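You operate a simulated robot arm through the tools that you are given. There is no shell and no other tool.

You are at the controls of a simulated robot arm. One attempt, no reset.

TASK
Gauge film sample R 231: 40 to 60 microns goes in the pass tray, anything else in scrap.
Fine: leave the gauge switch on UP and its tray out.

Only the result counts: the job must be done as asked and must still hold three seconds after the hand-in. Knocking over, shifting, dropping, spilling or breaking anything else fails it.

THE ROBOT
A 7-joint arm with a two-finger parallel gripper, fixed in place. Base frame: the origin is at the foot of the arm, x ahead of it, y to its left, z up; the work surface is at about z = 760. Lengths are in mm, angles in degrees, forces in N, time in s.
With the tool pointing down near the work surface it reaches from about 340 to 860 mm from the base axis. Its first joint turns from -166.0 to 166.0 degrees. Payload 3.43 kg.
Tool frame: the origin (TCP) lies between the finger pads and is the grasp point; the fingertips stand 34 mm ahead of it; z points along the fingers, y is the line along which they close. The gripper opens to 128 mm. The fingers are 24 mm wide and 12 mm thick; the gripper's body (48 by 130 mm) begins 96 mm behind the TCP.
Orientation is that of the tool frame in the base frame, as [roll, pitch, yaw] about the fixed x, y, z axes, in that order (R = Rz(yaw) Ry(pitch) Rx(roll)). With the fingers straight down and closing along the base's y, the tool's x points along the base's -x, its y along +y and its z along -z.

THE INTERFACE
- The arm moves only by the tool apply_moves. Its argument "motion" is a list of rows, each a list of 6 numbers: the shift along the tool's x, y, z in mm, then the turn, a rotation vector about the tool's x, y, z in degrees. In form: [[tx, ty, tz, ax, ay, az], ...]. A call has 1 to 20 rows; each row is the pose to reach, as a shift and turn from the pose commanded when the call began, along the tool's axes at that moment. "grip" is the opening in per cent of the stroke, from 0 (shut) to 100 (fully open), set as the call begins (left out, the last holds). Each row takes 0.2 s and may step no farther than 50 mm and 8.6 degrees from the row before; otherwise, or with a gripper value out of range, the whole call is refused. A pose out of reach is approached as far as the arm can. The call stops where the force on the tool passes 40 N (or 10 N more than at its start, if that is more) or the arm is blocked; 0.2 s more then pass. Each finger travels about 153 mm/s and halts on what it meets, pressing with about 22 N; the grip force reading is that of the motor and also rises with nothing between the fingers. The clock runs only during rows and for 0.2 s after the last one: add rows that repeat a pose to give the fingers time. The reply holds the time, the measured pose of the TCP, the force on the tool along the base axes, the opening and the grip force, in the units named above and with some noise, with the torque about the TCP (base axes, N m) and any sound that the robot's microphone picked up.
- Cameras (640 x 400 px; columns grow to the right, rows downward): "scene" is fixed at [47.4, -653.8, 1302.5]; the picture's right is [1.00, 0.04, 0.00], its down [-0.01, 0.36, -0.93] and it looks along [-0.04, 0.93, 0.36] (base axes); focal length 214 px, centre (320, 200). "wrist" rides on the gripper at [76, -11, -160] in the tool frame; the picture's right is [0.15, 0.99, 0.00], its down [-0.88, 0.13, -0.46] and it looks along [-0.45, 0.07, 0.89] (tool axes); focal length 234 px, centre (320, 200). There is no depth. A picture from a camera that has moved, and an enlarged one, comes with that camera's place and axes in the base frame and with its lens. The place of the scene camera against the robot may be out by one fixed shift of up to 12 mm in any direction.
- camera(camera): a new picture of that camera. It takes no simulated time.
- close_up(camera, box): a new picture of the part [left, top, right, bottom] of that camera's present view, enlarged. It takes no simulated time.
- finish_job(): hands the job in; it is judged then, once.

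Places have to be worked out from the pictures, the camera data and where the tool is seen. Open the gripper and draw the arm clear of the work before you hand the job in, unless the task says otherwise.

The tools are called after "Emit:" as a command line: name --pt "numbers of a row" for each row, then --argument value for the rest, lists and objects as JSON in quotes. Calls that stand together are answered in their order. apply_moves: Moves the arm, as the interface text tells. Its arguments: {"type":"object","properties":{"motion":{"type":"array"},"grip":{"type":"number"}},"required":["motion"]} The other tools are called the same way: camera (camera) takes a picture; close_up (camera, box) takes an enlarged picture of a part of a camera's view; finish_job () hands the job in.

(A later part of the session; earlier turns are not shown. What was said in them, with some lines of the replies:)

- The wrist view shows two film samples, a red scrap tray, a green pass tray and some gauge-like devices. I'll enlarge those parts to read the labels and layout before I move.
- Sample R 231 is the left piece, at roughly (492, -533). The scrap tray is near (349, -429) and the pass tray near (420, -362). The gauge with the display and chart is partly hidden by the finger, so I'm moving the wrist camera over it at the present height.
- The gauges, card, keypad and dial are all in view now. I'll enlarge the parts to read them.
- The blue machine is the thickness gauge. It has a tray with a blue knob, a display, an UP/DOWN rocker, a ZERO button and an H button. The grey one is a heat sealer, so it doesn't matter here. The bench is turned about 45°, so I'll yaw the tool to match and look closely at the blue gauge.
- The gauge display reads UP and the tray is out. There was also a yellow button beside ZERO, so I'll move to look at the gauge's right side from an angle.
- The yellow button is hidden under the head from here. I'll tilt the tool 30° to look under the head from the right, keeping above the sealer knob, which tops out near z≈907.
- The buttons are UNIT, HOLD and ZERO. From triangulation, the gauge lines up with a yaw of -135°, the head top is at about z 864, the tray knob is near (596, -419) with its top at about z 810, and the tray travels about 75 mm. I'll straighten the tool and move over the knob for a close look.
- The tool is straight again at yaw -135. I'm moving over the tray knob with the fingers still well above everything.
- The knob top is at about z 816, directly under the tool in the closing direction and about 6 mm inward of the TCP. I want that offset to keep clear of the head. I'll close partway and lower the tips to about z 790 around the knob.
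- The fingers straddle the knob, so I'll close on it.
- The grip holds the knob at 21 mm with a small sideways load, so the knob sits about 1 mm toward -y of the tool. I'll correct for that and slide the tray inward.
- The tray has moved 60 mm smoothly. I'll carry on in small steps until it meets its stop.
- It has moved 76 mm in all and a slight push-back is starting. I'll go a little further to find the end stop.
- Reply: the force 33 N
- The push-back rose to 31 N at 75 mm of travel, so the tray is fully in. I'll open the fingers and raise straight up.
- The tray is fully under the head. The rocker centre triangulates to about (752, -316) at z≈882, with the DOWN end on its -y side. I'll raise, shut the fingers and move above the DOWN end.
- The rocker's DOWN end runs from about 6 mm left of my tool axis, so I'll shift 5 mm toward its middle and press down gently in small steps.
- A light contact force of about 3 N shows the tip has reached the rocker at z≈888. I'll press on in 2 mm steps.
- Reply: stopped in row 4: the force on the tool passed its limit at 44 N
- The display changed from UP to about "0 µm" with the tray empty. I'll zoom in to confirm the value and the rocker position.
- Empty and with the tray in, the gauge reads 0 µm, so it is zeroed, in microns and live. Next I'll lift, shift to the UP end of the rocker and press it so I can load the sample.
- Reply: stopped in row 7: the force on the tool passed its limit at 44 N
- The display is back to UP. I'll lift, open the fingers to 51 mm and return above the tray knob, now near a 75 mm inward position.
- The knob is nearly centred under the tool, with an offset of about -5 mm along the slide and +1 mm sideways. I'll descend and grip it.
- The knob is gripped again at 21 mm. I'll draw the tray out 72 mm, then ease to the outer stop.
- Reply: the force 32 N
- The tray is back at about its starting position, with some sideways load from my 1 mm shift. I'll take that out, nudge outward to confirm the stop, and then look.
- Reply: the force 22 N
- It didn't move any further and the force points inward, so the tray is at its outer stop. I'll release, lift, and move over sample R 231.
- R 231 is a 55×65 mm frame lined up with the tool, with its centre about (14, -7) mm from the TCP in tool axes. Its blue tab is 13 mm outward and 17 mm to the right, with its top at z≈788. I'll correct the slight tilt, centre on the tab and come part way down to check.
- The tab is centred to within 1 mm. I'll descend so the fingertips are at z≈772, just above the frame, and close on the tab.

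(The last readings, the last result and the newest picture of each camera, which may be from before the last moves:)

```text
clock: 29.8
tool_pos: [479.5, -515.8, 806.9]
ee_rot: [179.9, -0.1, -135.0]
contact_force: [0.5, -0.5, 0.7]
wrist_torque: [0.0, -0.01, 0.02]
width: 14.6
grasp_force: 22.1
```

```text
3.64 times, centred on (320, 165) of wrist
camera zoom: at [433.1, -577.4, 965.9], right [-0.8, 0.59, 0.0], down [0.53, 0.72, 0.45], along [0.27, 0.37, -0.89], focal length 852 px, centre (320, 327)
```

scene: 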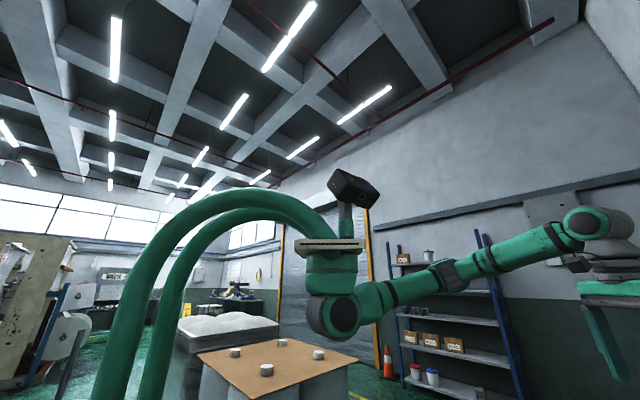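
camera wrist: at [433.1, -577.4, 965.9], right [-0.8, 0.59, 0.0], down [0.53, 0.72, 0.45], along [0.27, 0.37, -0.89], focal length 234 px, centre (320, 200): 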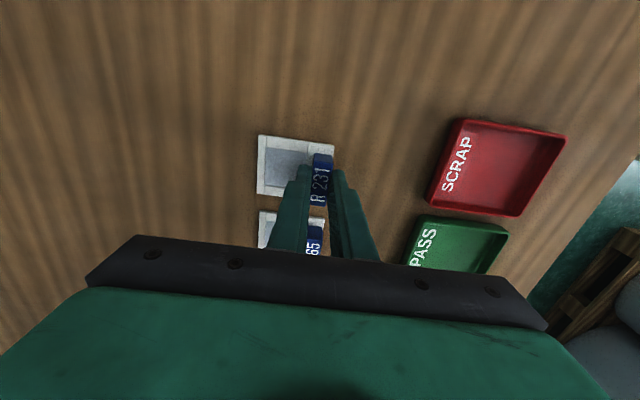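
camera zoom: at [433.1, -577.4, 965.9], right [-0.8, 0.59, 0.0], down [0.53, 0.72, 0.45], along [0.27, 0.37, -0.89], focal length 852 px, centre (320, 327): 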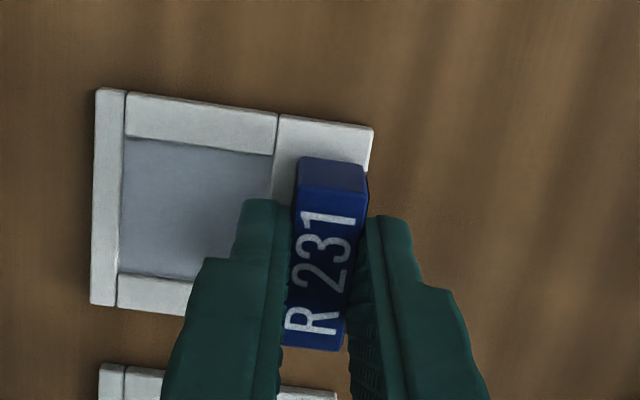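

The tab is gripped at 14.6 mm. I'll lift straight up 90 mm and check that the sample comes with it.

Emit:
apply_moves --pt "0 0 -10 0 0 0" --pt "0 0 -30 0 0 0" --pt "0 0 -60 0 0 0" --pt "0 0 -93 0 0 0"

Emit:
camera --camera "wrist"

```text
clock: 30.8
tool_pos: [477.6, -516.2, 899.3]
ee_rot: [179.9, 0.0, -134.7]
contact_force: [0.2, 0.1, 0.4]
wrist_torque: [0.02, 0.0, 0.01]
width: 14.8
grasp_force: 21.4
```

```text
taken
camera wrist: at [433.3, -577.1, 1058.9], right [-0.8, 0.59, 0.0], down [0.53, 0.72, 0.45], along [0.27, 0.37, -0.89], focal length 234 px, centre (320, 200)
```

wrist: 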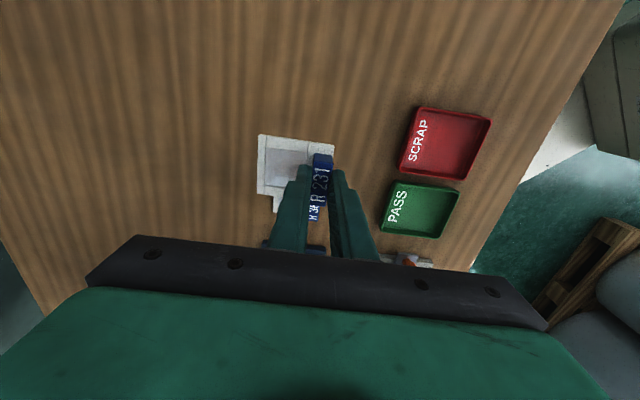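

The sample is hanging level and firmly held. I'll carry it over R 365 and the knob to above the open tray.

Emit:
apply_moves --pt "-43 2 0 0 0 0" --pt "-86 4 0 0 0 0" --pt "-129 6 0 0 0 0" --pt "-172 8 0 0 0 0" --pt "-213 8.8 0 0 0 0"

Emit:
camera --camera "wrist"

Emit:
close_up --camera "wrist" --box '[240, 110, 380, 220]'

```text
clock: 31.9
tool_pos: [624.1, -358.8, 900.8]
ee_rot: [-180.0, -0.1, -135.0]
contact_force: [0.6, -1.0, 0.3]
wrist_torque: [0.04, -0.02, -0.01]
width: 14.8
grasp_force: 22.5
```

```text
taken
camera wrist: at [578.5, -420.0, 1059.6], right [-0.8, 0.59, 0.0], down [0.53, 0.72, 0.45], along [0.27, 0.37, -0.89], focal length 234 px, centre (320, 200)
```

wrist: 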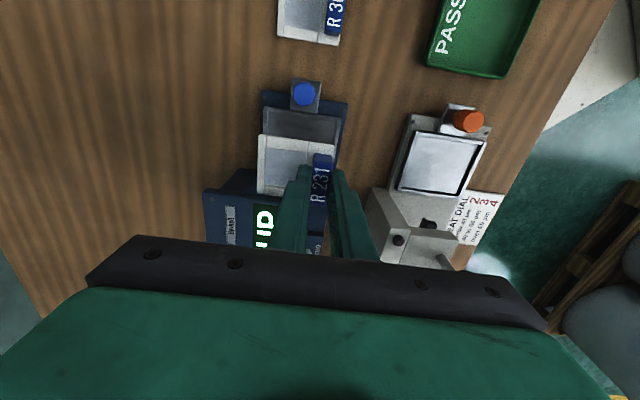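

```text
3.64 times, centred on (310, 165) of wrist
camera zoom: at [578.5, -420.0, 1059.6], right [-0.8, 0.59, 0.0], down [0.53, 0.72, 0.45], along [0.27, 0.37, -0.89], focal length 852 px, centre (356, 327)
```

zoom: 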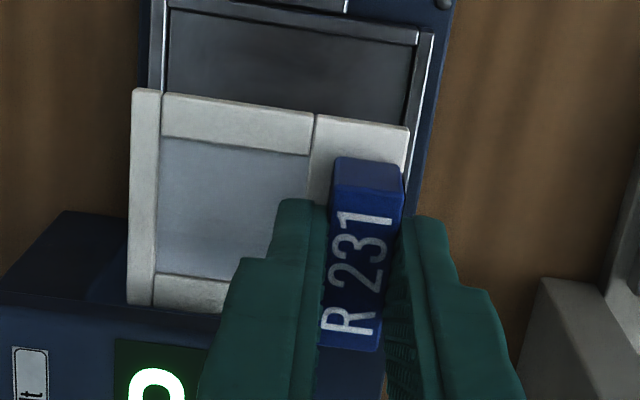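

The sample's back edge is only about 1 mm in front of the head, so I'll shift 4.5 mm outward, still inside the tray recess. Then I'll lower to just above the tray rim and check again.

Emit:
apply_moves --pt "4.5 0 0 0 0 0" --pt "4.5 0 25 0 0 0" --pt "4.5 0 45 0 0 0" --pt "4.5 0 62 0 0 0"

Emit:
camera --camera "wrist"

Emit:
close_up --camera "wrist" --box '[230, 90, 370, 200]'

```text
clock: 33.0
tool_pos: [619.7, -361.7, 836.0]
ee_rot: [-180.0, -0.1, -134.9]
contact_force: [0.2, -0.1, 0.0]
wrist_torque: [0.01, -0.04, 0.0]
width: 14.8
grasp_force: 22.1
```

```text
taken
camera wrist: at [574.1, -423.5, 996.3], right [-0.8, 0.59, 0.0], down [0.53, 0.72, 0.45], along [0.27, 0.37, -0.89], focal length 234 px, centre (320, 200)
```

wrist: 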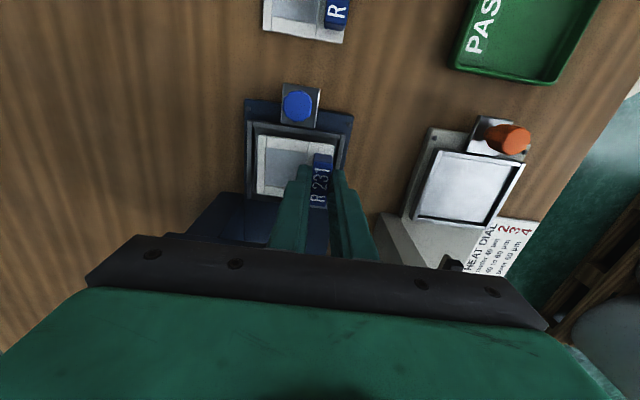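

```text
3.64 times, centred on (300, 145) of wrist
camera zoom: at [574.1, -423.5, 996.3], right [-0.8, 0.59, 0.0], down [0.53, 0.72, 0.45], along [0.27, 0.37, -0.89], focal length 852 px, centre (393, 400)
```

zoom: 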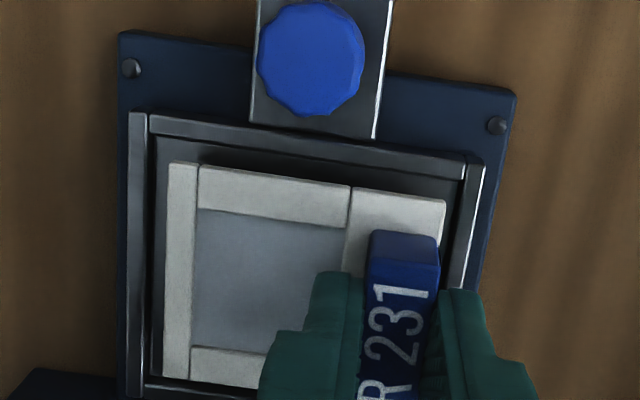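

The frame sits well inside the recess outline with clearance all round. I'll lower it in small steps until it touches the tray floor.

Emit:
apply_moves --pt "0 0 5 0 0 0" --pt "0 0 9 0 0 0" --pt "0 0 11 0 0 0" --pt "0 0 12.5 0 0 0"

```text
clock: 34.0
tool_pos: [618.6, -363.5, 825.1]
ee_rot: [180.0, -0.1, -134.9]
contact_force: [-1.2, 0.4, 5.2]
wrist_torque: [-0.02, -0.02, -0.09]
width: 14.9
grasp_force: 22.1
```

The contact force is 5 N at TCP z≈825, so the sample is resting on the tray floor. I'll open the fingers and lift away.

Emit:
apply_moves --pt "0 0 0 0 0 0" --pt "0 0 0 0 0 0" --pt "0 0 -10 0 0 0" --pt "0 0 -40 0 0 0" --pt "0 0 -80 0 0 0" --pt "0 0 -125 0 0 0" --grip 30

Emit:
camera --camera "wrist"

Emit:
close_up --camera "wrist" --box '[240, 100, 380, 210]'

```text
clock: 35.4
tool_pos: [619.4, -362.7, 948.9]
ee_rot: [179.8, -0.1, -134.9]
contact_force: [0.3, 0.1, -0.1]
wrist_torque: [-0.01, 0.02, -0.01]
width: 38.3
grasp_force: 0.1
```

```text
taken
camera wrist: at [573.8, -422.9, 1108.0], right [-0.8, 0.6, 0.0], down [0.53, 0.72, 0.45], along [0.27, 0.37, -0.89], focal length 234 px, centre (320, 200)
```

wrist: 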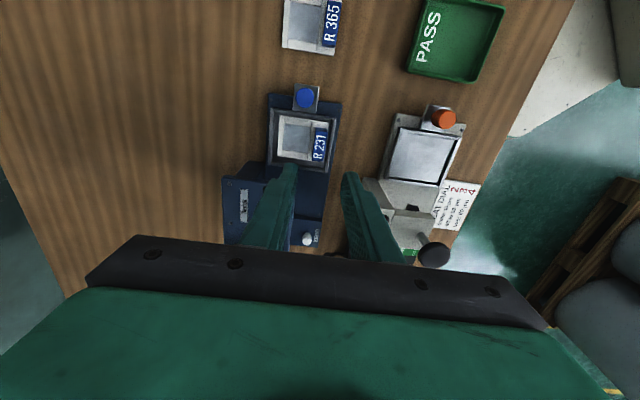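

```text
3.64 times, centred on (310, 155) of wrist
camera zoom: at [573.8, -422.9, 1108.0], right [-0.8, 0.6, 0.0], down [0.53, 0.72, 0.45], along [0.27, 0.37, -0.89], focal length 852 px, centre (356, 364)
```

zoom: 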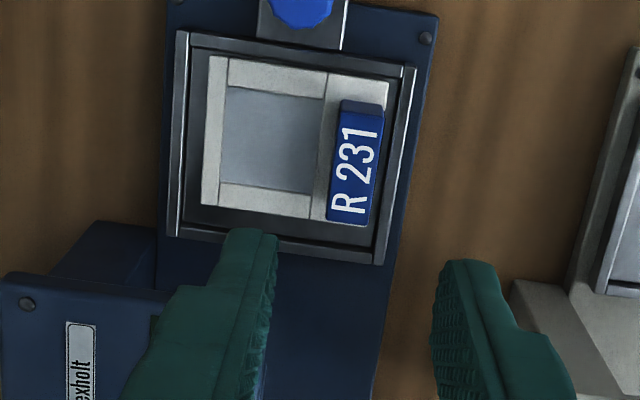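

R 231 lies flat in the tray. I'll move above the knob, open to 60 mm and come down to grip it.

Emit:
apply_moves --pt "31 -12 0 0 0 0" --pt "62 -24.3 0 0 0 0" --pt "62 -24.3 40 0 0 0" --pt "62 -24.3 80 0 0 0" --pt "62 -24.3 110 0 0 0" --pt "62 -24.3 125 0 0 0" --grip 47

Emit:
camera --camera "wrist"

```text
clock: 36.8
tool_pos: [590.8, -424.1, 823.1]
ee_rot: [180.0, -0.1, -134.9]
contact_force: [-0.1, 0.1, -1.4]
wrist_torque: [-0.08, 0.03, 0.0]
width: 60.2
grasp_force: 0.0
```

```text
taken
camera wrist: at [546.1, -485.6, 983.4], right [-0.8, 0.6, 0.0], down [0.53, 0.72, 0.45], along [0.27, 0.37, -0.89], focal length 234 px, centre (320, 200)
```

wrist: 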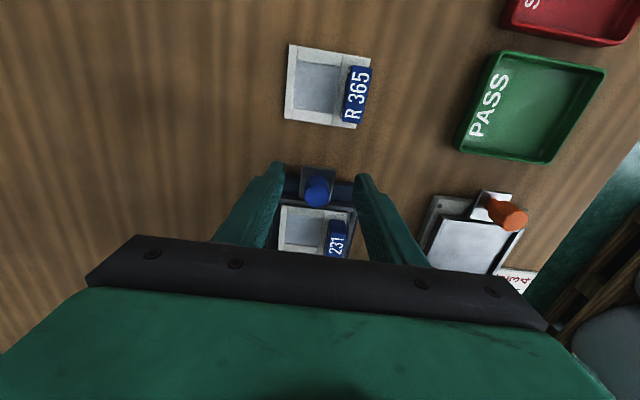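

The fingers are around the knob and clear of the sample. I'll shift 2 mm inward, then close on it.

Emit:
apply_moves --pt "-2 0 0 0 0 0" --pt "-2 0 0 0 0 0"

Emit:
apply_moves --pt "0 0 0 0 0 0" --pt "0 0 0 0 0 0" --pt "0 0 0 0 0 0" --grip 8

```text
clock: 37.4
tool_pos: [593.6, -422.8, 824.6]
ee_rot: [-180.0, -0.1, -134.9]
contact_force: [0.0, 0.3, 0.1]
wrist_torque: [0.02, 0.0, 0.01]
width: 60.1
grasp_force: 0.1
```

```text
clock: 38.1
tool_pos: [594.4, -424.0, 823.1]
ee_rot: [-180.0, -0.1, -134.9]
contact_force: [12.7, -13.1, -5.9]
wrist_torque: [-0.49, -0.24, -0.13]
width: 21.0
grasp_force: 45.4
```

The knob is held. I'll ease out the sideways load and slide the tray in smoothly, with small steps at the end.

Emit:
apply_moves --pt "0 -1.3 0 0 0 0" --pt "-12 -1.3 0 0 0 0" --pt "-24 -1.3 0 0 0 0" --pt "-36 -1.3 0 0 0 0" --pt "-48 -1.3 0 0 0 0" --pt "-60 -1.3 0 0 0 0" --pt "-68 -1.3 0 0 0 0" --pt "-73 -1.3 0 0 0 0" --pt "-75 -1.3 0 0 0 0" --pt "-77 -1.3 0 0 0 0"

Emit:
camera --camera "wrist"

```text
clock: 40.4
tool_pos: [647.4, -370.3, 824.8]
ee_rot: [179.9, -0.2, -135.1]
contact_force: [-1.8, -18.4, -8.2]
wrist_torque: [-0.07, -0.44, -0.14]
width: 21.1
grasp_force: 44.9
```

```text
taken
camera wrist: at [602.3, -431.2, 984.1], right [-0.8, 0.6, 0.0], down [0.53, 0.72, 0.45], along [0.27, 0.36, -0.89], focal length 234 px, centre (320, 200)
```

wrist: 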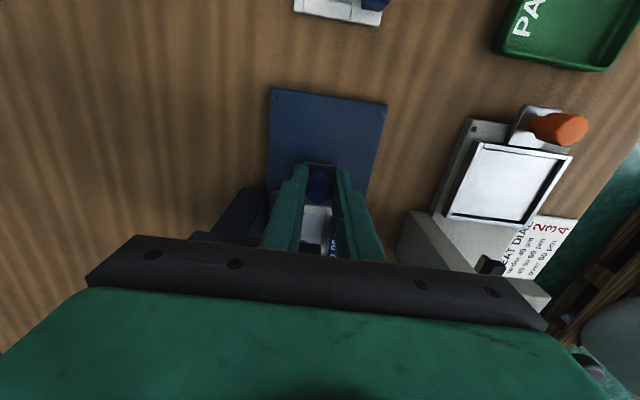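

The push-back is about 14 N, so it's near the stop. I'll press 1.5 mm more to seat it.

Emit:
apply_moves --pt "-1 0.5 0 0 0 0" --pt "-2 0.5 0 0 0 0"

```text
clock: 41.0
tool_pos: [647.3, -370.2, 825.3]
ee_rot: [179.9, -0.6, -135.0]
contact_force: [-14.5, -33.3, -6.5]
wrist_torque: [-0.92, 0.77, -0.1]
width: 21.1
grasp_force: 45.3
```

It's seated, with 34 N of push-back and no further travel. I'll release, lift to z≈990, shut the fingers and return above the DOWN end of the rocker.

Emit:
apply_moves --pt "0 0 0 0 0 0" --pt "0 0 0 0 0 0" --pt "3 0 -35 0 0 0" --pt "5 0 -80 0 0 0" --pt "5 0 -125 0 0 0" --pt "5 0 -163 0 0 0" --grip 40

Emit:
close_up --camera "wrist" --box '[230, 90, 390, 220]'

```text
clock: 42.4
tool_pos: [648.2, -369.0, 987.7]
ee_rot: [179.9, -0.1, -134.9]
contact_force: [0.3, 0.5, -0.4]
wrist_torque: [-0.04, 0.09, -0.02]
width: 51.3
grasp_force: 0.0
```

```text
3.08 times, centred on (310, 155) of wrist
camera zoom: at [603.2, -430.0, 1146.8], right [-0.8, 0.59, 0.0], down [0.53, 0.72, 0.45], along [0.27, 0.37, -0.89], focal length 720 px, centre (351, 338)
```

zoom: 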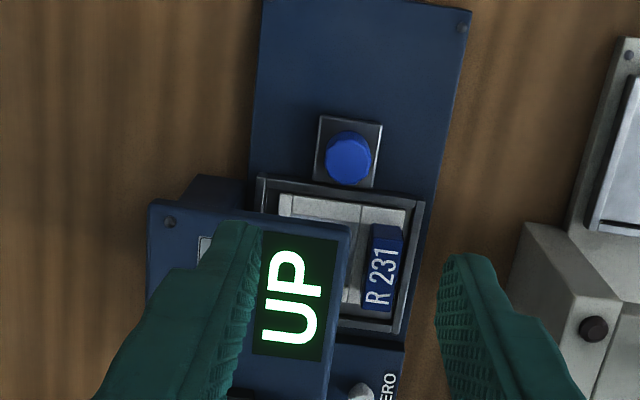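

The tray is in with R 231's window under the head. I'm moving above the DOWN end with the fingers shut.

Emit:
apply_moves --pt "-37 -18 0 0 0 0" --pt "-74 -36 0 0 0 0" --pt "-110 -53.7 0 0 0 0" --pt "-110 -53.7 0 0 0 0" --grip 0

Emit:
camera --camera "wrist"

Emit:
close_up --camera "wrist" --box '[260, 110, 400, 220]'

```text
clock: 43.4
tool_pos: [763.2, -329.6, 987.6]
ee_rot: [179.9, -0.1, -134.9]
contact_force: [-0.9, 0.8, 0.1]
wrist_torque: [-0.01, -0.01, 0.03]
width: 0.0
grasp_force: 22.0
```

```text
taken
camera wrist: at [717.3, -391.1, 1146.8], right [-0.8, 0.59, 0.0], down [0.53, 0.72, 0.45], along [0.27, 0.37, -0.89], focal length 234 px, centre (320, 200)
```

wrist: 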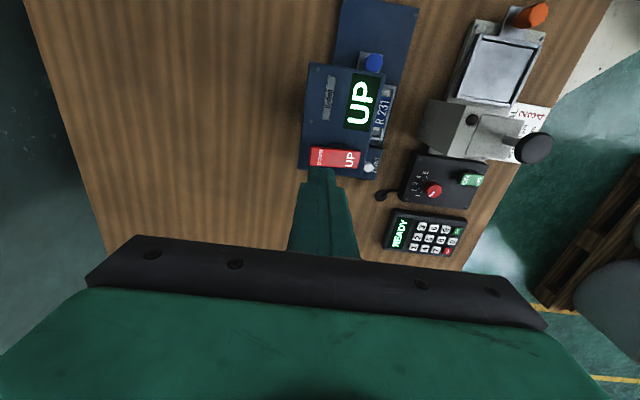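

```text
3.64 times, centred on (330, 165) of wrist
camera zoom: at [717.3, -391.1, 1146.8], right [-0.8, 0.59, 0.0], down [0.53, 0.72, 0.45], along [0.27, 0.37, -0.89], focal length 852 px, centre (284, 327)
```

zoom: 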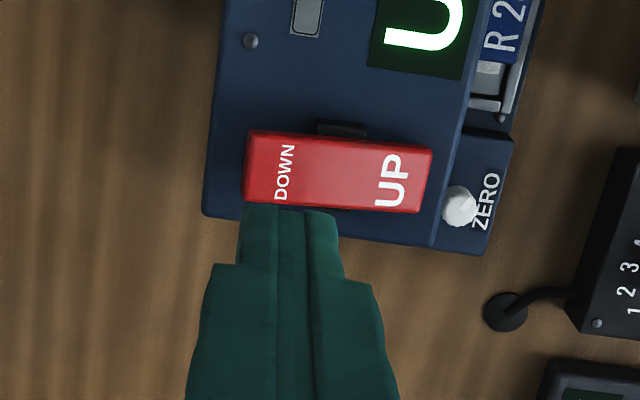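

The rocker's DOWN end is right below the tip. I'll press down in small steps as before.

Emit:
apply_moves --pt "0 0 30 0 0 0" --pt "0 0 55 0 0 0" --pt "0 0 62 0 0 0" --pt "0 0 65 0 0 0" --pt "0 0 67 0 0 0" --pt "0 0 69 0 0 0" --pt "0 0 71 0 0 0" --pt "0 0 73 0 0 0"

Emit:
camera --camera "wrist"

Emit:
close_up --camera "wrist" --box '[300, 50, 420, 150]'

```text
clock: 45.1
tool_pos: [764.1, -330.3, 920.6]
ee_rot: [-179.6, 0.0, -134.8]
contact_force: [-2.8, 1.0, 8.1]
wrist_torque: [0.09, 0.12, 0.02]
width: 0.0
grasp_force: 22.3
stopped in row 8: the force on the tool passed its limit at 43 N (the readings are from after the stop); the commanded pose is now the measured one
```

```text
taken
camera wrist: at [718.1, -391.6, 1079.4], right [-0.8, 0.59, -0.01], down [0.53, 0.72, 0.45], along [0.27, 0.36, -0.89], focal length 234 px, centre (320, 200)
```

wrist: 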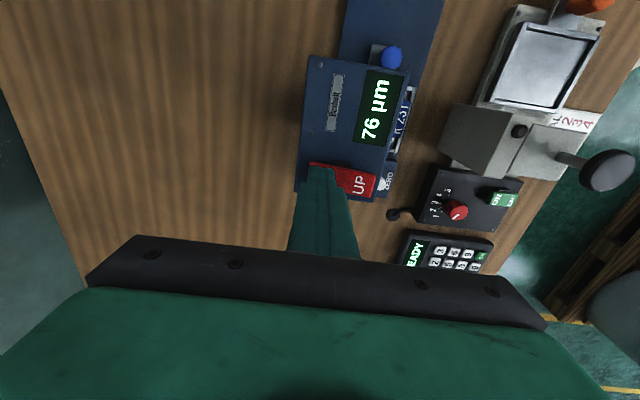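

```text
4.00 times, centred on (360, 100) of wrist
camera zoom: at [718.1, -391.6, 1079.4], right [-0.8, 0.59, -0.01], down [0.53, 0.72, 0.45], along [0.27, 0.36, -0.89], focal length 937 px, centre (160, 600)
```

zoom: 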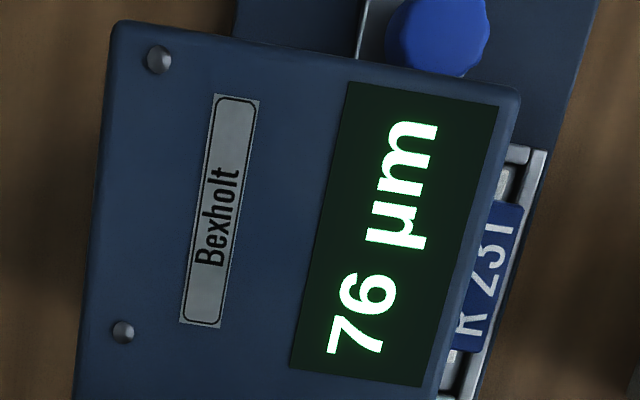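

The display reads 76 µm. I'll lift off the rocker and wait a moment to check that the reading is steady.

Emit:
apply_moves --pt "0 0 -15 0 0 0" --pt "0 0 -15 0 0 0" --pt "0 0 -15 0 0 0" --pt "0 0 -15 0 0 0" --pt "0 0 -15 0 0 0" --pt "0 0 -15 0 0 0" --pt "0 0 -15 0 0 0" --pt "0 0 -15 0 0 0" --pt "0 0 -15 0 0 0" --pt "0 0 -15 0 0 0"

Emit:
close_up --camera "wrist" --box '[290, 50, 410, 190]'

```text
clock: 47.3
tool_pos: [765.3, -331.0, 934.2]
ee_rot: [-179.7, -0.2, -134.9]
contact_force: [0.8, -0.5, -0.1]
wrist_torque: [-0.01, -0.01, 0.0]
width: 0.0
grasp_force: 22.1
```

```text
2.86 times, centred on (350, 120) of wrist
camera zoom: at [718.3, -391.5, 1093.8], right [-0.8, 0.59, 0.0], down [0.53, 0.72, 0.45], along [0.27, 0.36, -0.89], focal length 669 px, centre (234, 429)
```

zoom: 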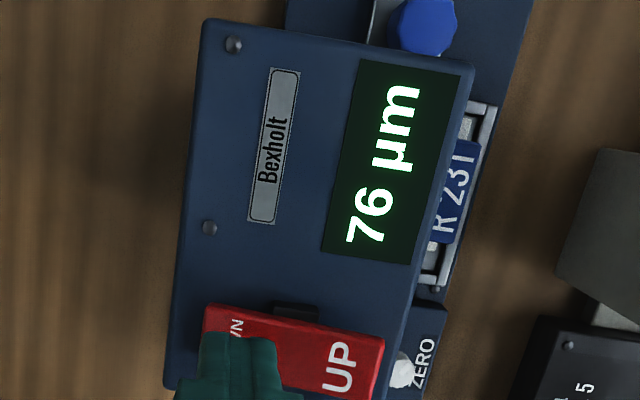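

The reading holds at 76 µm with a 0 µm zero, which is over 60, so R 231 goes to scrap. I'll now press the UP end of the rocker.

Emit:
apply_moves --pt "0 35 0 0 0 0" --pt "0 35 9 0 0 0" --pt "0 35 13 0 0 0" --pt "0 35 15 0 0 0" --pt "0 35 17 0 0 0" --pt "0 35 19 0 0 0" --pt "0 35 21 0 0 0" --pt "0 35 23 0 0 0"

Emit:
camera --camera "wrist"

```text
clock: 48.6
tool_pos: [737.5, -306.4, 919.9]
ee_rot: [-179.8, -0.2, -134.9]
contact_force: [-14.2, 8.4, 12.7]
wrist_torque: [0.16, 0.36, -0.05]
width: 0.2
grasp_force: 21.9
stopped in row 6: the force on the tool passed its limit at 44 N (the readings are from after the stop); the commanded pose is now the measured one
```

```text
taken
camera wrist: at [692.5, -366.7, 1079.7], right [-0.8, 0.59, 0.0], down [0.53, 0.72, 0.45], along [0.27, 0.36, -0.89], focal length 234 px, centre (320, 200)
```

wrist: 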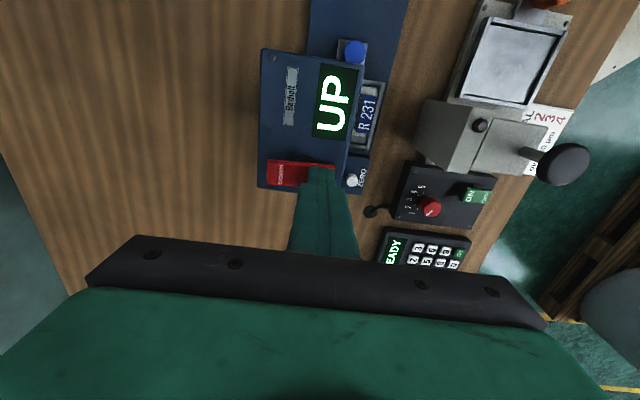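

The switch is back to UP. I'll lift, correct the tiny tilt, and return over the knob with the fingers open to 51 mm.

Emit:
apply_moves --pt "0 0 -40 0 0 0" --pt "0 0 -68 -0.2 -0.2 0" --pt "40 6 -68 -0.2 -0.2 0" --pt "78 12 -68 -0.2 -0.2 0" --pt "111 18 -68 -0.2 -0.2 0" --pt "111 18 -68 -0.2 -0.2 0" --grip 40

Emit:
close_up --camera "wrist" --box '[230, 90, 390, 220]'

```text
clock: 50.0
tool_pos: [648.4, -371.7, 986.9]
ee_rot: [-179.8, 0.2, -134.8]
contact_force: [1.0, 0.0, 0.2]
wrist_torque: [0.03, 0.0, 0.01]
width: 51.3
grasp_force: 0.0
```

```text
3.08 times, centred on (310, 155) of wrist
camera zoom: at [601.5, -433.0, 1145.8], right [-0.8, 0.59, 0.0], down [0.53, 0.72, 0.46], along [0.27, 0.37, -0.89], focal length 720 px, centre (351, 338)
```

zoom: 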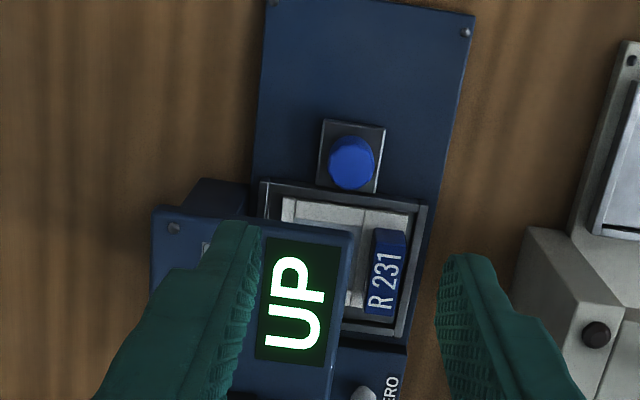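

The knob is under the tool again. I'll shift 2 mm outward and 1 mm sideways, descend and grip.

Emit:
apply_moves --pt "2 1 45 0 0 0" --pt "2 1 90 0 0 0" --pt "2 1 130 0 0 0" --pt "2 1 163 0 0 0"

Emit:
apply_moves --pt "0 0 0 0 0 0" --pt "0 0 0 0 0 0" --pt "0 0 0 0 0 0" --grip 8

```text
clock: 51.0
tool_pos: [644.2, -373.5, 822.7]
ee_rot: [-179.8, 0.1, -134.8]
contact_force: [-1.0, 0.8, 0.1]
wrist_torque: [-0.04, -0.01, 0.01]
width: 51.2
grasp_force: 0.0
```

```text
clock: 51.9
tool_pos: [645.1, -372.4, 823.2]
ee_rot: [-180.0, 0.1, -134.9]
contact_force: [-1.3, -0.1, -4.4]
wrist_torque: [0.07, -0.11, -0.04]
width: 21.1
grasp_force: 45.0
```

The knob is gripped cleanly. I'll draw the tray out smoothly.

Emit:
apply_moves --pt "10 0 0 0 0 0" --pt "22 0.2 0 0 0 0" --pt "34 0.3 0 0 0 0" --pt "46 0.4 0 0 0 0" --pt "58 0.5 0 0 0 0" --pt "66 0.6 0 0 0 0" --pt "71 0.7 0 0 0 0" --pt "73 0.7 0 0 0 0" --pt "75 0.7 0 0 0 0" --pt "77 0.7 0 0 0 0"

Emit:
camera --camera "wrist"

```text
clock: 54.0
tool_pos: [592.6, -424.9, 822.7]
ee_rot: [-180.0, 0.3, -134.8]
contact_force: [0.2, 9.2, -16.4]
wrist_torque: [-0.48, 0.69, 0.06]
width: 21.2
grasp_force: 45.2
```

```text
taken
camera wrist: at [546.2, -487.8, 982.5], right [-0.81, 0.59, 0.0], down [0.53, 0.72, 0.46], along [0.27, 0.37, -0.89], focal length 234 px, centre (320, 200)
```

wrist: 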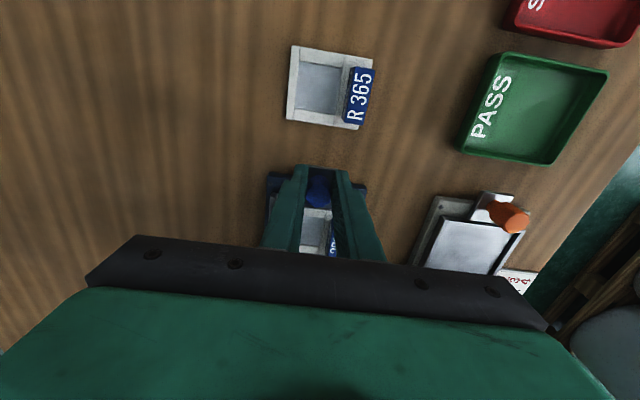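

The tray is nearly at its outer stop. I'll nudge 3 mm more to confirm it's fully out.

Emit:
apply_moves --pt "1.5 0 0 0 0 0" --pt "3 0 0 0 0 0"

```text
clock: 54.6
tool_pos: [592.0, -426.6, 823.3]
ee_rot: [180.0, 0.4, -134.7]
contact_force: [11.3, 22.6, -14.1]
wrist_torque: [0.31, 0.05, 0.12]
width: 21.5
grasp_force: 45.2
```

It's at the stop, with 24 N resisting. I'll release, lift, and move over the sample's tab in the tray.

Emit:
apply_moves --pt "0 0 0 0 0 0" --pt "0 0 0 0 0 0" --pt "0 0 -45 0 0 0" --pt "0 0 -90 0 0 0" --pt "-33 12 -100 0 0 0" --pt "-65 25 -100 0 0 0" --pt "-65 25 -100 0 0 0" --grip 40

Emit:
camera --camera "wrist"

Emit:
close_up --camera "wrist" --box '[240, 100, 380, 210]'

```text
clock: 56.2
tool_pos: [618.5, -366.7, 924.7]
ee_rot: [-180.0, 0.1, -134.9]
contact_force: [0.0, -0.1, -0.9]
wrist_torque: [-0.01, 0.02, -0.01]
width: 51.2
grasp_force: 0.0
```

```text
taken
camera wrist: at [571.9, -427.3, 1083.7], right [-0.8, 0.59, 0.0], down [0.53, 0.72, 0.46], along [0.27, 0.37, -0.89], focal length 234 px, centre (320, 200)
```

wrist: 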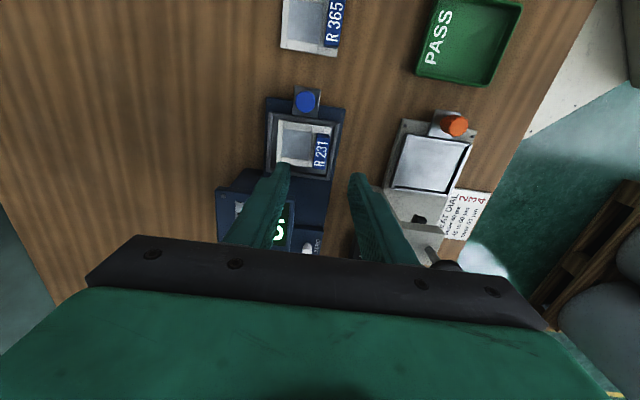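

```text
3.64 times, centred on (310, 155) of wrist
camera zoom: at [571.9, -427.3, 1083.7], right [-0.8, 0.59, 0.0], down [0.53, 0.72, 0.46], along [0.27, 0.37, -0.89], focal length 852 px, centre (356, 364)
```

zoom: 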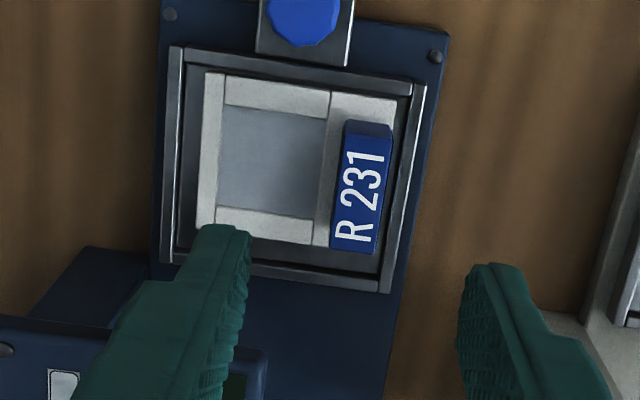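

The tab centre is 2 mm inward and 2 mm right of the tool axis. I'll correct that, descend to the same grip height on the tab (z≈825.5), and close.

Emit:
apply_moves --pt "-2 2.2 35 0 0 0" --pt "-2 2.2 70 0 0 0" --pt "-2 2.2 90 0 0 0" --pt "-2 2.2 99 0 0 0" --grip 32

Emit:
apply_moves --pt "0 0 0 0 0 0" --pt "0 0 0 0 0 0" --pt "0 0 0 0 0 0" --grip 2

Emit:
close_up --camera "wrist" --box '[240, 100, 380, 210]'

```text
clock: 57.2
tool_pos: [616.5, -361.9, 824.3]
ee_rot: [-179.9, 0.2, -134.9]
contact_force: [-1.1, 0.3, 0.5]
wrist_torque: [0.0, -0.02, 0.0]
width: 40.9
grasp_force: 0.1
```

```text
clock: 58.0
tool_pos: [617.3, -361.3, 825.7]
ee_rot: [-179.9, 0.0, -134.9]
contact_force: [0.0, 0.3, 0.0]
wrist_torque: [-0.03, -0.01, 0.0]
width: 14.6
grasp_force: 22.3
```

```text
3.64 times, centred on (310, 155) of wrist
camera zoom: at [571.1, -423.3, 984.5], right [-0.8, 0.59, 0.0], down [0.53, 0.72, 0.46], along [0.27, 0.37, -0.89], focal length 852 px, centre (356, 364)
```

zoom: 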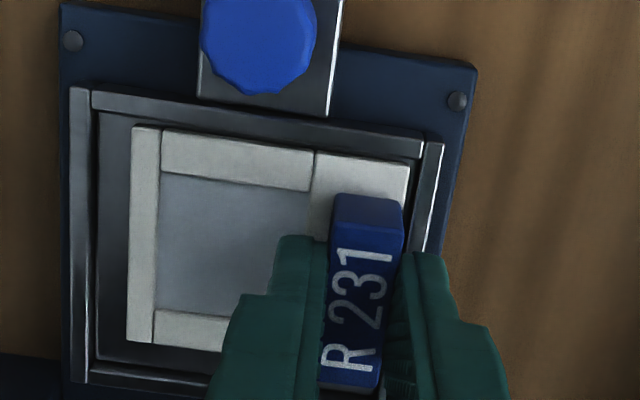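

The tab is gripped at 14.6 mm. I'll lift clear to z≈940.

Emit:
apply_moves --pt "0 0 -10 0 0 0" --pt "1 0 -35 0 0 0" --pt "2 0 -75 0 0 0" --pt "2 0 -115 0 0 0"

Emit:
camera --camera "wrist"

```text
clock: 59.0
tool_pos: [614.5, -365.5, 939.5]
ee_rot: [179.9, 0.2, -134.8]
contact_force: [0.0, 1.1, -0.8]
wrist_torque: [0.03, 0.03, 0.01]
width: 14.8
grasp_force: 22.2
```

```text
taken
camera wrist: at [569.3, -426.4, 1099.3], right [-0.8, 0.59, 0.0], down [0.53, 0.72, 0.46], along [0.27, 0.37, -0.89], focal length 234 px, centre (320, 200)
```

wrist: 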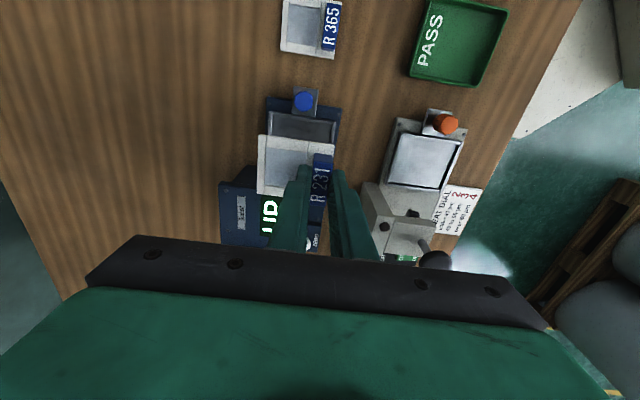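

The sample is clear and level. I'll carry it outward over the open bench and then across toward the scrap tray, and re-measure the tray from there.

Emit:
apply_moves --pt "45 0 0 0 0 0" --pt "90 0 0 0 0 0" --pt "135 0 0 0 0 0" --pt "180 0 0 0 0 0" --pt "215 0 0 0 0 0" --pt "232 20 0 0 0 0" --pt "232 60 0 0 0 0" --pt "232 95 0 0 0 0"

Emit:
camera --camera "wrist"

Emit:
close_up --camera "wrist" --box '[340, 110, 480, 220]'

```text
clock: 60.9
tool_pos: [384.1, -461.0, 938.9]
ee_rot: [180.0, 0.1, -134.9]
contact_force: [0.5, -0.3, -0.6]
wrist_torque: [0.01, -0.01, 0.01]
width: 15.0
grasp_force: 21.9
```

```text
taken
camera wrist: at [338.7, -522.3, 1098.7], right [-0.8, 0.59, 0.0], down [0.53, 0.72, 0.46], along [0.27, 0.37, -0.89], focal length 234 px, centre (320, 200)
```

wrist: 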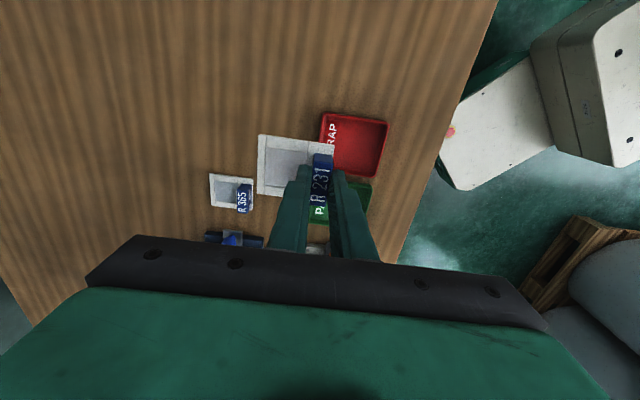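

```text
3.64 times, centred on (410, 165) of wrist
camera zoom: at [338.7, -522.3, 1098.7], right [-0.8, 0.59, 0.0], down [0.53, 0.72, 0.46], along [0.27, 0.37, -0.89], focal length 852 px, centre (-7, 327)
```

zoom: 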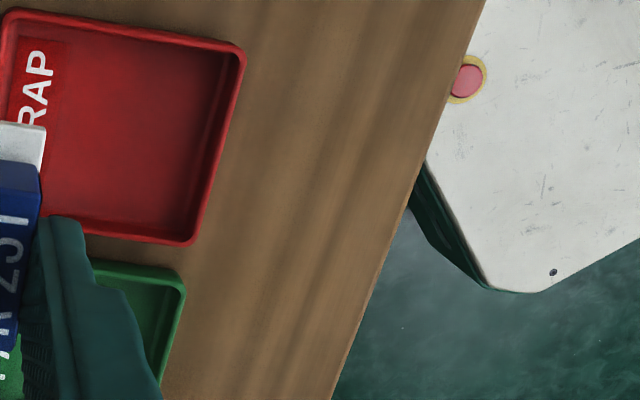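

The scrap tray's outer size is about 78×85 mm, with its centre near tool offset (+1, +45). I'll measure its rim height more precisely with a tight zoom here and another after moving closer.

Emit:
close_up --camera "wrist" --box '[320, 100, 400, 190]'

Emit:
apply_moves --pt "0 30 0 0 0 0" --pt "0 63 0 0 0 0" --pt "0 63 20 0 0 0" --pt "0 63 40 0 0 0"

Emit:
camera --camera "wrist"

Emit:
close_up --camera "wrist" --box '[240, 90, 380, 200]'

```text
4.44 times, centred on (360, 145) of wrist
camera zoom: at [338.7, -522.3, 1098.7], right [-0.8, 0.59, 0.0], down [0.53, 0.72, 0.46], along [0.27, 0.37, -0.89], focal length 1041 px, centre (142, 444)
```

zoom: 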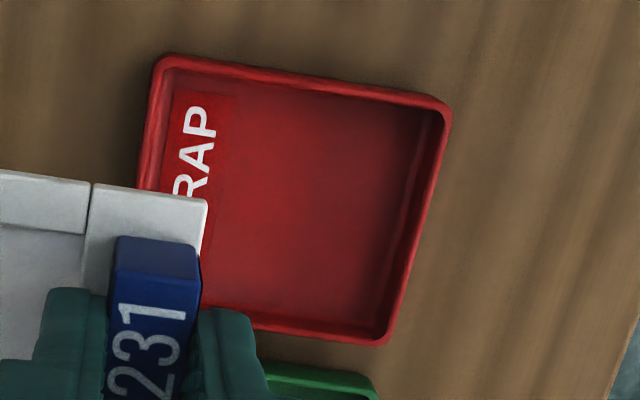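

```text
clock: 61.9
tool_pos: [338.8, -416.9, 899.8]
ee_rot: [-179.9, 0.1, -134.9]
contact_force: [0.3, 0.8, 0.1]
wrist_torque: [0.0, -0.03, -0.01]
width: 14.9
grasp_force: 22.4
```

```text
taken
camera wrist: at [293.8, -477.9, 1058.5], right [-0.8, 0.59, 0.0], down [0.53, 0.72, 0.46], along [0.27, 0.37, -0.89], focal length 234 px, centre (320, 200)
```

wrist: 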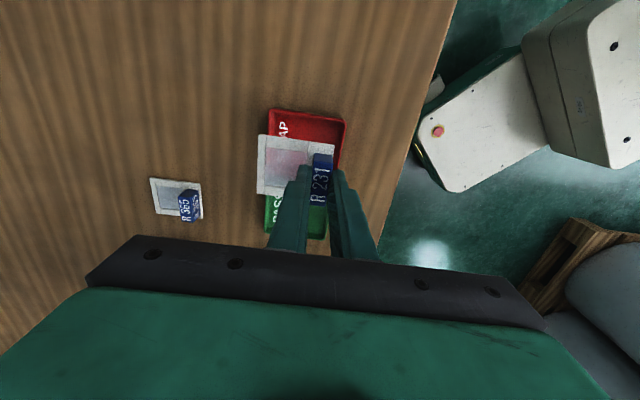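

```text
3.64 times, centred on (310, 145) of wrist
camera zoom: at [293.8, -477.9, 1058.5], right [-0.8, 0.59, 0.0], down [0.53, 0.72, 0.46], along [0.27, 0.37, -0.89], focal length 852 px, centre (356, 400)
```

zoom: 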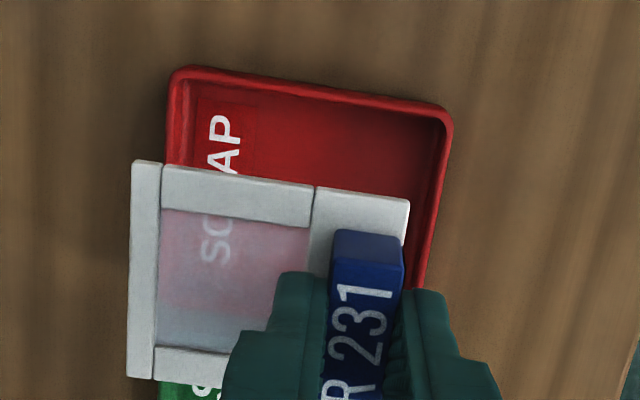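

Triangulation puts the scrap rim at about z 770–775 and its centre near a spot 2 mm off my present position, so the frame fits with 5–6 mm to spare. I'll lower to just above the rim and check.

Emit:
apply_moves --pt "-0.5 1.5 30 0 0 0" --pt "-0.5 1.5 55 0 0 0" --pt "-0.5 1.5 72 0 0 0"

Emit:
camera --camera "wrist"

Emit:
close_up --camera "wrist" --box '[240, 110, 380, 220]'

```text
clock: 62.6
tool_pos: [339.7, -415.3, 827.8]
ee_rot: [-179.9, 0.0, -134.7]
contact_force: [0.2, -0.2, -0.2]
wrist_torque: [-0.02, -0.02, -0.03]
width: 14.8
grasp_force: 21.9
```

```text
taken
camera wrist: at [293.3, -476.3, 986.2], right [-0.8, 0.59, 0.0], down [0.53, 0.72, 0.46], along [0.27, 0.37, -0.89], focal length 234 px, centre (320, 200)
```

wrist: 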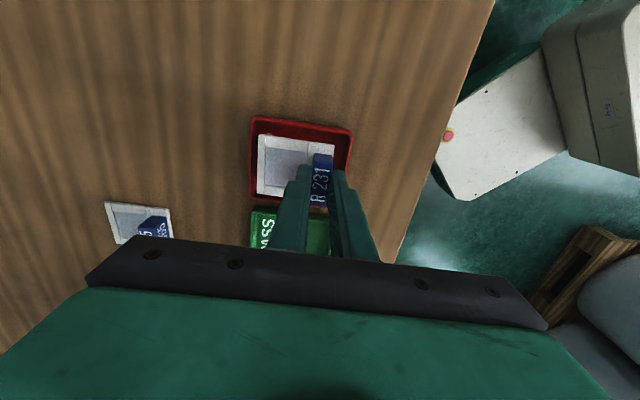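

```text
3.64 times, centred on (310, 165) of wrist
camera zoom: at [293.3, -476.3, 986.2], right [-0.8, 0.59, 0.0], down [0.53, 0.72, 0.46], along [0.27, 0.37, -0.89], focal length 852 px, centre (356, 327)
```

zoom: 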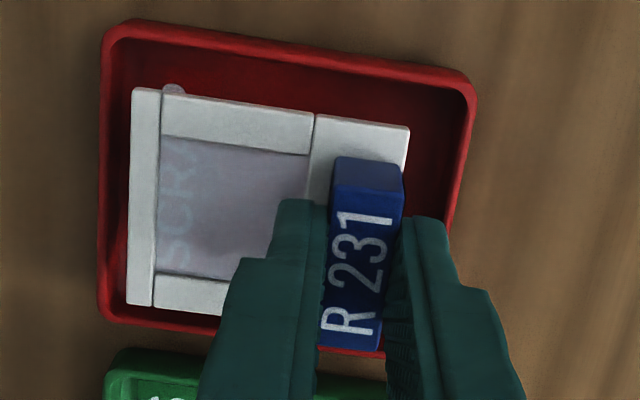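

The frame is inside the rim outline with 6 mm on the left and 11 mm on the right. I'll shift 2 mm left to give the right finger wall clearance, then lower slowly until it touches.

Emit:
apply_moves --pt "-1 -2 3 0 0 0" --pt "-1 -2 8 0 0 0" --pt "-1 -2 12 0 0 0" --pt "-1 -2 14 0 0 0" --pt "-1 -2 15.5 0 0 0"

```text
clock: 63.9
tool_pos: [341.1, -416.1, 811.0]
ee_rot: [179.9, 0.1, -134.8]
contact_force: [0.3, -0.5, -0.5]
wrist_torque: [-0.02, 0.02, 0.01]
width: 15.0
grasp_force: 22.0
```

There's no contact yet at z 811. I'll lower further in 1 mm steps.

Emit:
apply_moves --pt "0 0 1 0 0 0" --pt "0 0 2 0 0 0" --pt "0 0 2.5 0 0 0"

Emit:
close_up --camera "wrist" --box '[230, 110, 390, 220]'

```text
clock: 64.7
tool_pos: [341.5, -416.3, 811.4]
ee_rot: [-179.9, 0.1, -134.9]
contact_force: [-1.5, 5.5, 19.9]
wrist_torque: [0.16, -0.05, 0.0]
width: 14.8
grasp_force: 22.2
```

```text
3.64 times, centred on (310, 165) of wrist
camera zoom: at [295.4, -477.4, 969.1], right [-0.8, 0.59, 0.0], down [0.53, 0.72, 0.46], along [0.27, 0.37, -0.89], focal length 852 px, centre (356, 327)
```

zoom: 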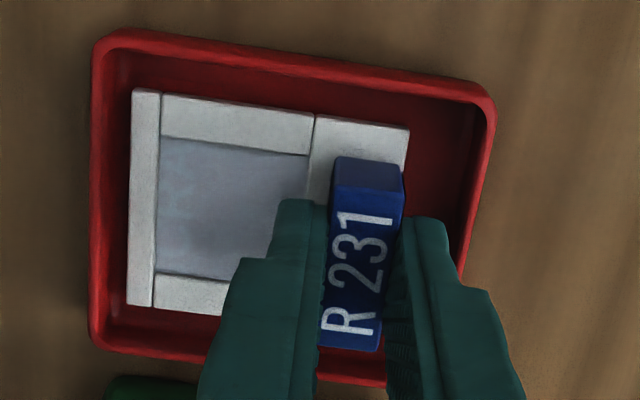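

The contact force is 20 N, so the frame is on the scrap tray floor. I'll ease off 1.5 mm, open just a few millimetres to clear the tab, and lift straight up.

Emit:
apply_moves --pt "0 0 -1.8 0 0 0"

Emit:
apply_moves --pt "0 0 0 0 0 0" --pt "0 0 0 0 0 0" --grip 15.5

Emit:
close_up --camera "wrist" --box '[230, 110, 390, 220]'

```text
clock: 65.0
tool_pos: [342.4, -415.0, 810.1]
ee_rot: [180.0, 0.2, -134.9]
contact_force: [-0.7, 0.8, -0.4]
wrist_torque: [-0.01, 0.02, -0.01]
width: 14.9
grasp_force: 22.0
```

```text
clock: 65.7
tool_pos: [341.0, -414.9, 811.1]
ee_rot: [-180.0, 0.1, -134.9]
contact_force: [-0.1, 0.4, 0.0]
wrist_torque: [0.01, 0.0, 0.01]
width: 19.8
grasp_force: 0.0
```

```text
3.64 times, centred on (310, 165) of wrist
camera zoom: at [295.8, -477.4, 969.8], right [-0.8, 0.59, 0.0], down [0.53, 0.72, 0.46], along [0.27, 0.37, -0.89], focal length 852 px, centre (356, 327)
```

zoom: 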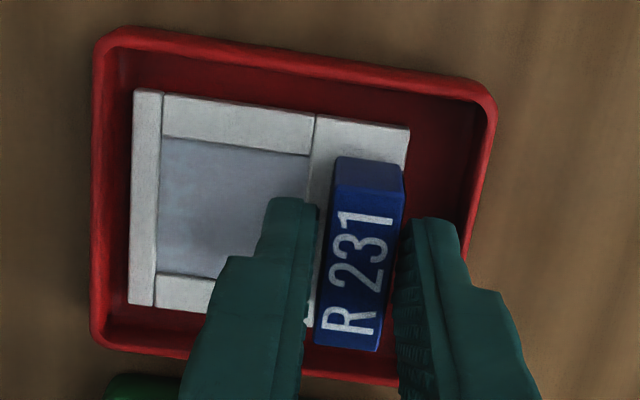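

The fingers are 2.5 mm clear of the tab on each side with no side force. I'll lift straight up.

Emit:
apply_moves --pt "0 0 -8 0 0 0" --pt "0 0 -25 0 0 0" --pt "0 0 -60 0 0 0" --pt "0 0 -105 0 0 0" --pt "0 0 -150 0 0 0"

Emit:
camera --camera "wrist"

Emit:
close_up --camera "wrist" --box '[240, 90, 400, 210]'

```text
clock: 66.8
tool_pos: [342.7, -416.8, 959.9]
ee_rot: [-180.0, 0.1, -135.0]
contact_force: [0.7, -0.3, -0.5]
wrist_torque: [0.0, -0.03, 0.04]
width: 19.9
grasp_force: 0.0
```

```text
taken
camera wrist: at [295.7, -478.3, 1119.5], right [-0.8, 0.59, 0.0], down [0.53, 0.72, 0.46], along [0.27, 0.37, -0.89], focal length 234 px, centre (320, 200)
```

wrist: 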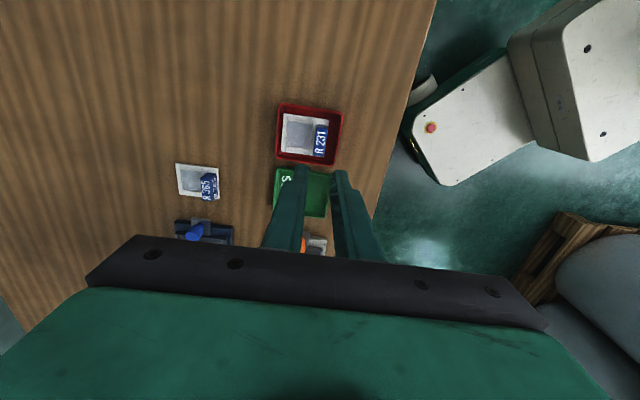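

```text
3.33 times, centred on (320, 150) of wrist
camera zoom: at [295.7, -478.3, 1119.5], right [-0.8, 0.59, 0.0], down [0.53, 0.72, 0.46], along [0.27, 0.37, -0.89], focal length 781 px, centre (320, 367)
```

zoom: 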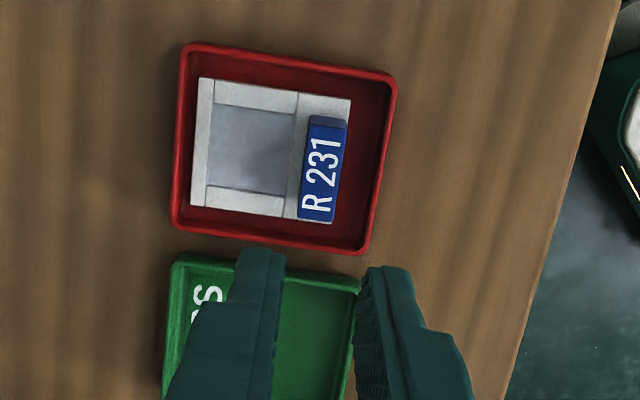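

R 231 lies flat in the scrap tray. I'll open the gripper, rise, and check the gauge's final state from above.

Emit:
apply_moves --pt "0 0 -45 0 0 0" --pt "0 0 -90 0 0 0" --pt "0 0 -135 0 0 0" --pt "-35 -31 -150 0 0 0" --pt "-70 -62 -160 0 0 0" --pt "-105 -93 -160 0 0 0" --pt "-140 -124 -160 0 0 0" --pt "-175 -155 -160 0 0 0" --pt "-208 -184 -160 0 0 0" --grip 100

Emit:
camera --camera "wrist"

Emit:
close_up --camera "wrist" --box '[260, 80, 400, 220]'

```text
clock: 68.8
tool_pos: [618.3, -397.4, 1122.0]
ee_rot: [-179.9, 0.2, -134.9]
contact_force: [0.2, 1.4, 0.1]
wrist_torque: [0.04, -0.04, 0.0]
width: 128.0
grasp_force: 0.1
```

```text
taken
camera wrist: at [572.8, -459.4, 1280.9], right [-0.8, 0.59, 0.0], down [0.53, 0.71, 0.46], along [0.27, 0.37, -0.89], focal length 234 px, centre (320, 200)
```

wrist: 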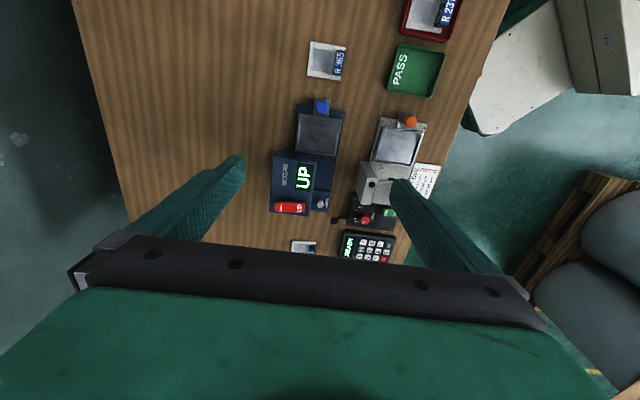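

```text
2.86 times, centred on (330, 150) of wrist
camera zoom: at [572.8, -459.4, 1280.9], right [-0.8, 0.59, 0.0], down [0.53, 0.71, 0.46], along [0.27, 0.37, -0.89], focal length 669 px, centre (291, 343)
```

zoom: 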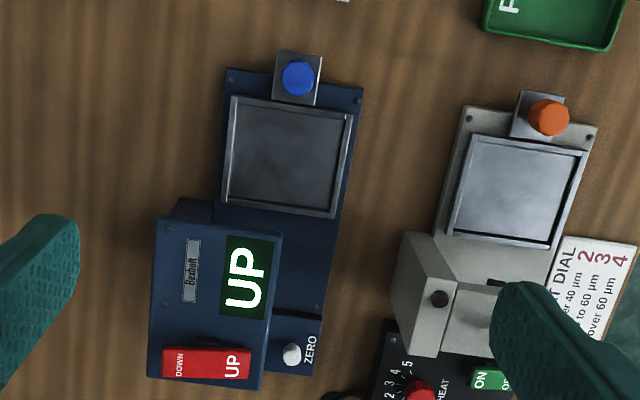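

The display shows UP, the gauge tray is out and empty, the other items are undisturbed, and R 231 is in scrap. I'll draw the open gripper a bit further back and up before handing in.

Emit:
apply_moves --pt "25 25 -20 0 0 0" --pt "50 50 -40 0 0 0" --pt "75 75 -50 0 0 0" --pt "100 100 -50 0 0 0"

Emit:
camera --camera "wrist"

```text
clock: 69.8
tool_pos: [476.8, -398.2, 1171.6]
ee_rot: [-179.9, 0.0, -134.7]
contact_force: [0.1, 0.9, 0.2]
wrist_torque: [-0.02, 0.02, 0.02]
width: 128.0
grasp_force: 0.1
```

```text
taken
camera wrist: at [430.4, -459.8, 1331.2], right [-0.8, 0.59, 0.0], down [0.53, 0.72, 0.46], along [0.27, 0.37, -0.89], focal length 234 px, centre (320, 200)
```

wrist: 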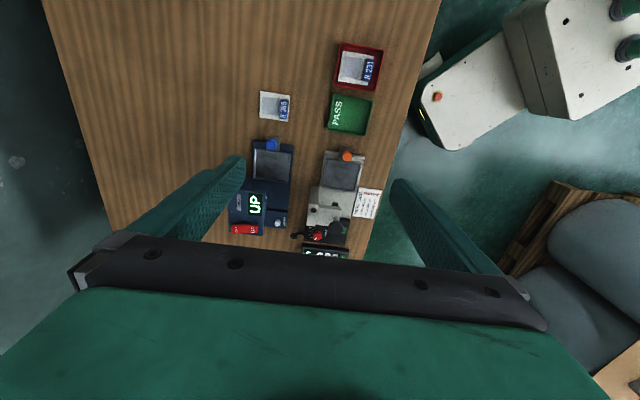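

The last picture shows R 231 in the scrap tray, the gauge on UP with its tray out and empty, and the arm well clear with the gripper open. I'm handing the job in.

Emit:
finish_job

```text
The job is handed in.
```

Film sample R 231 measured 76 µm, which is over the 60 µm limit, so it is now lying flat in the scrap tray.

- **Zero check:** before loading the sample, I ran the gauge with its tray empty and pushed in. It read 0 µm, so I didn't need to press ZERO. The 76 µm reading stayed the same when I checked again after about 2 seconds.
- **Gauge:** the switch is on UP, and its tray is out and empty.
- **Other items:** nothing else looked disturbed in the final pictures. I handed the job in with the gripper open and the arm clear of the bench.
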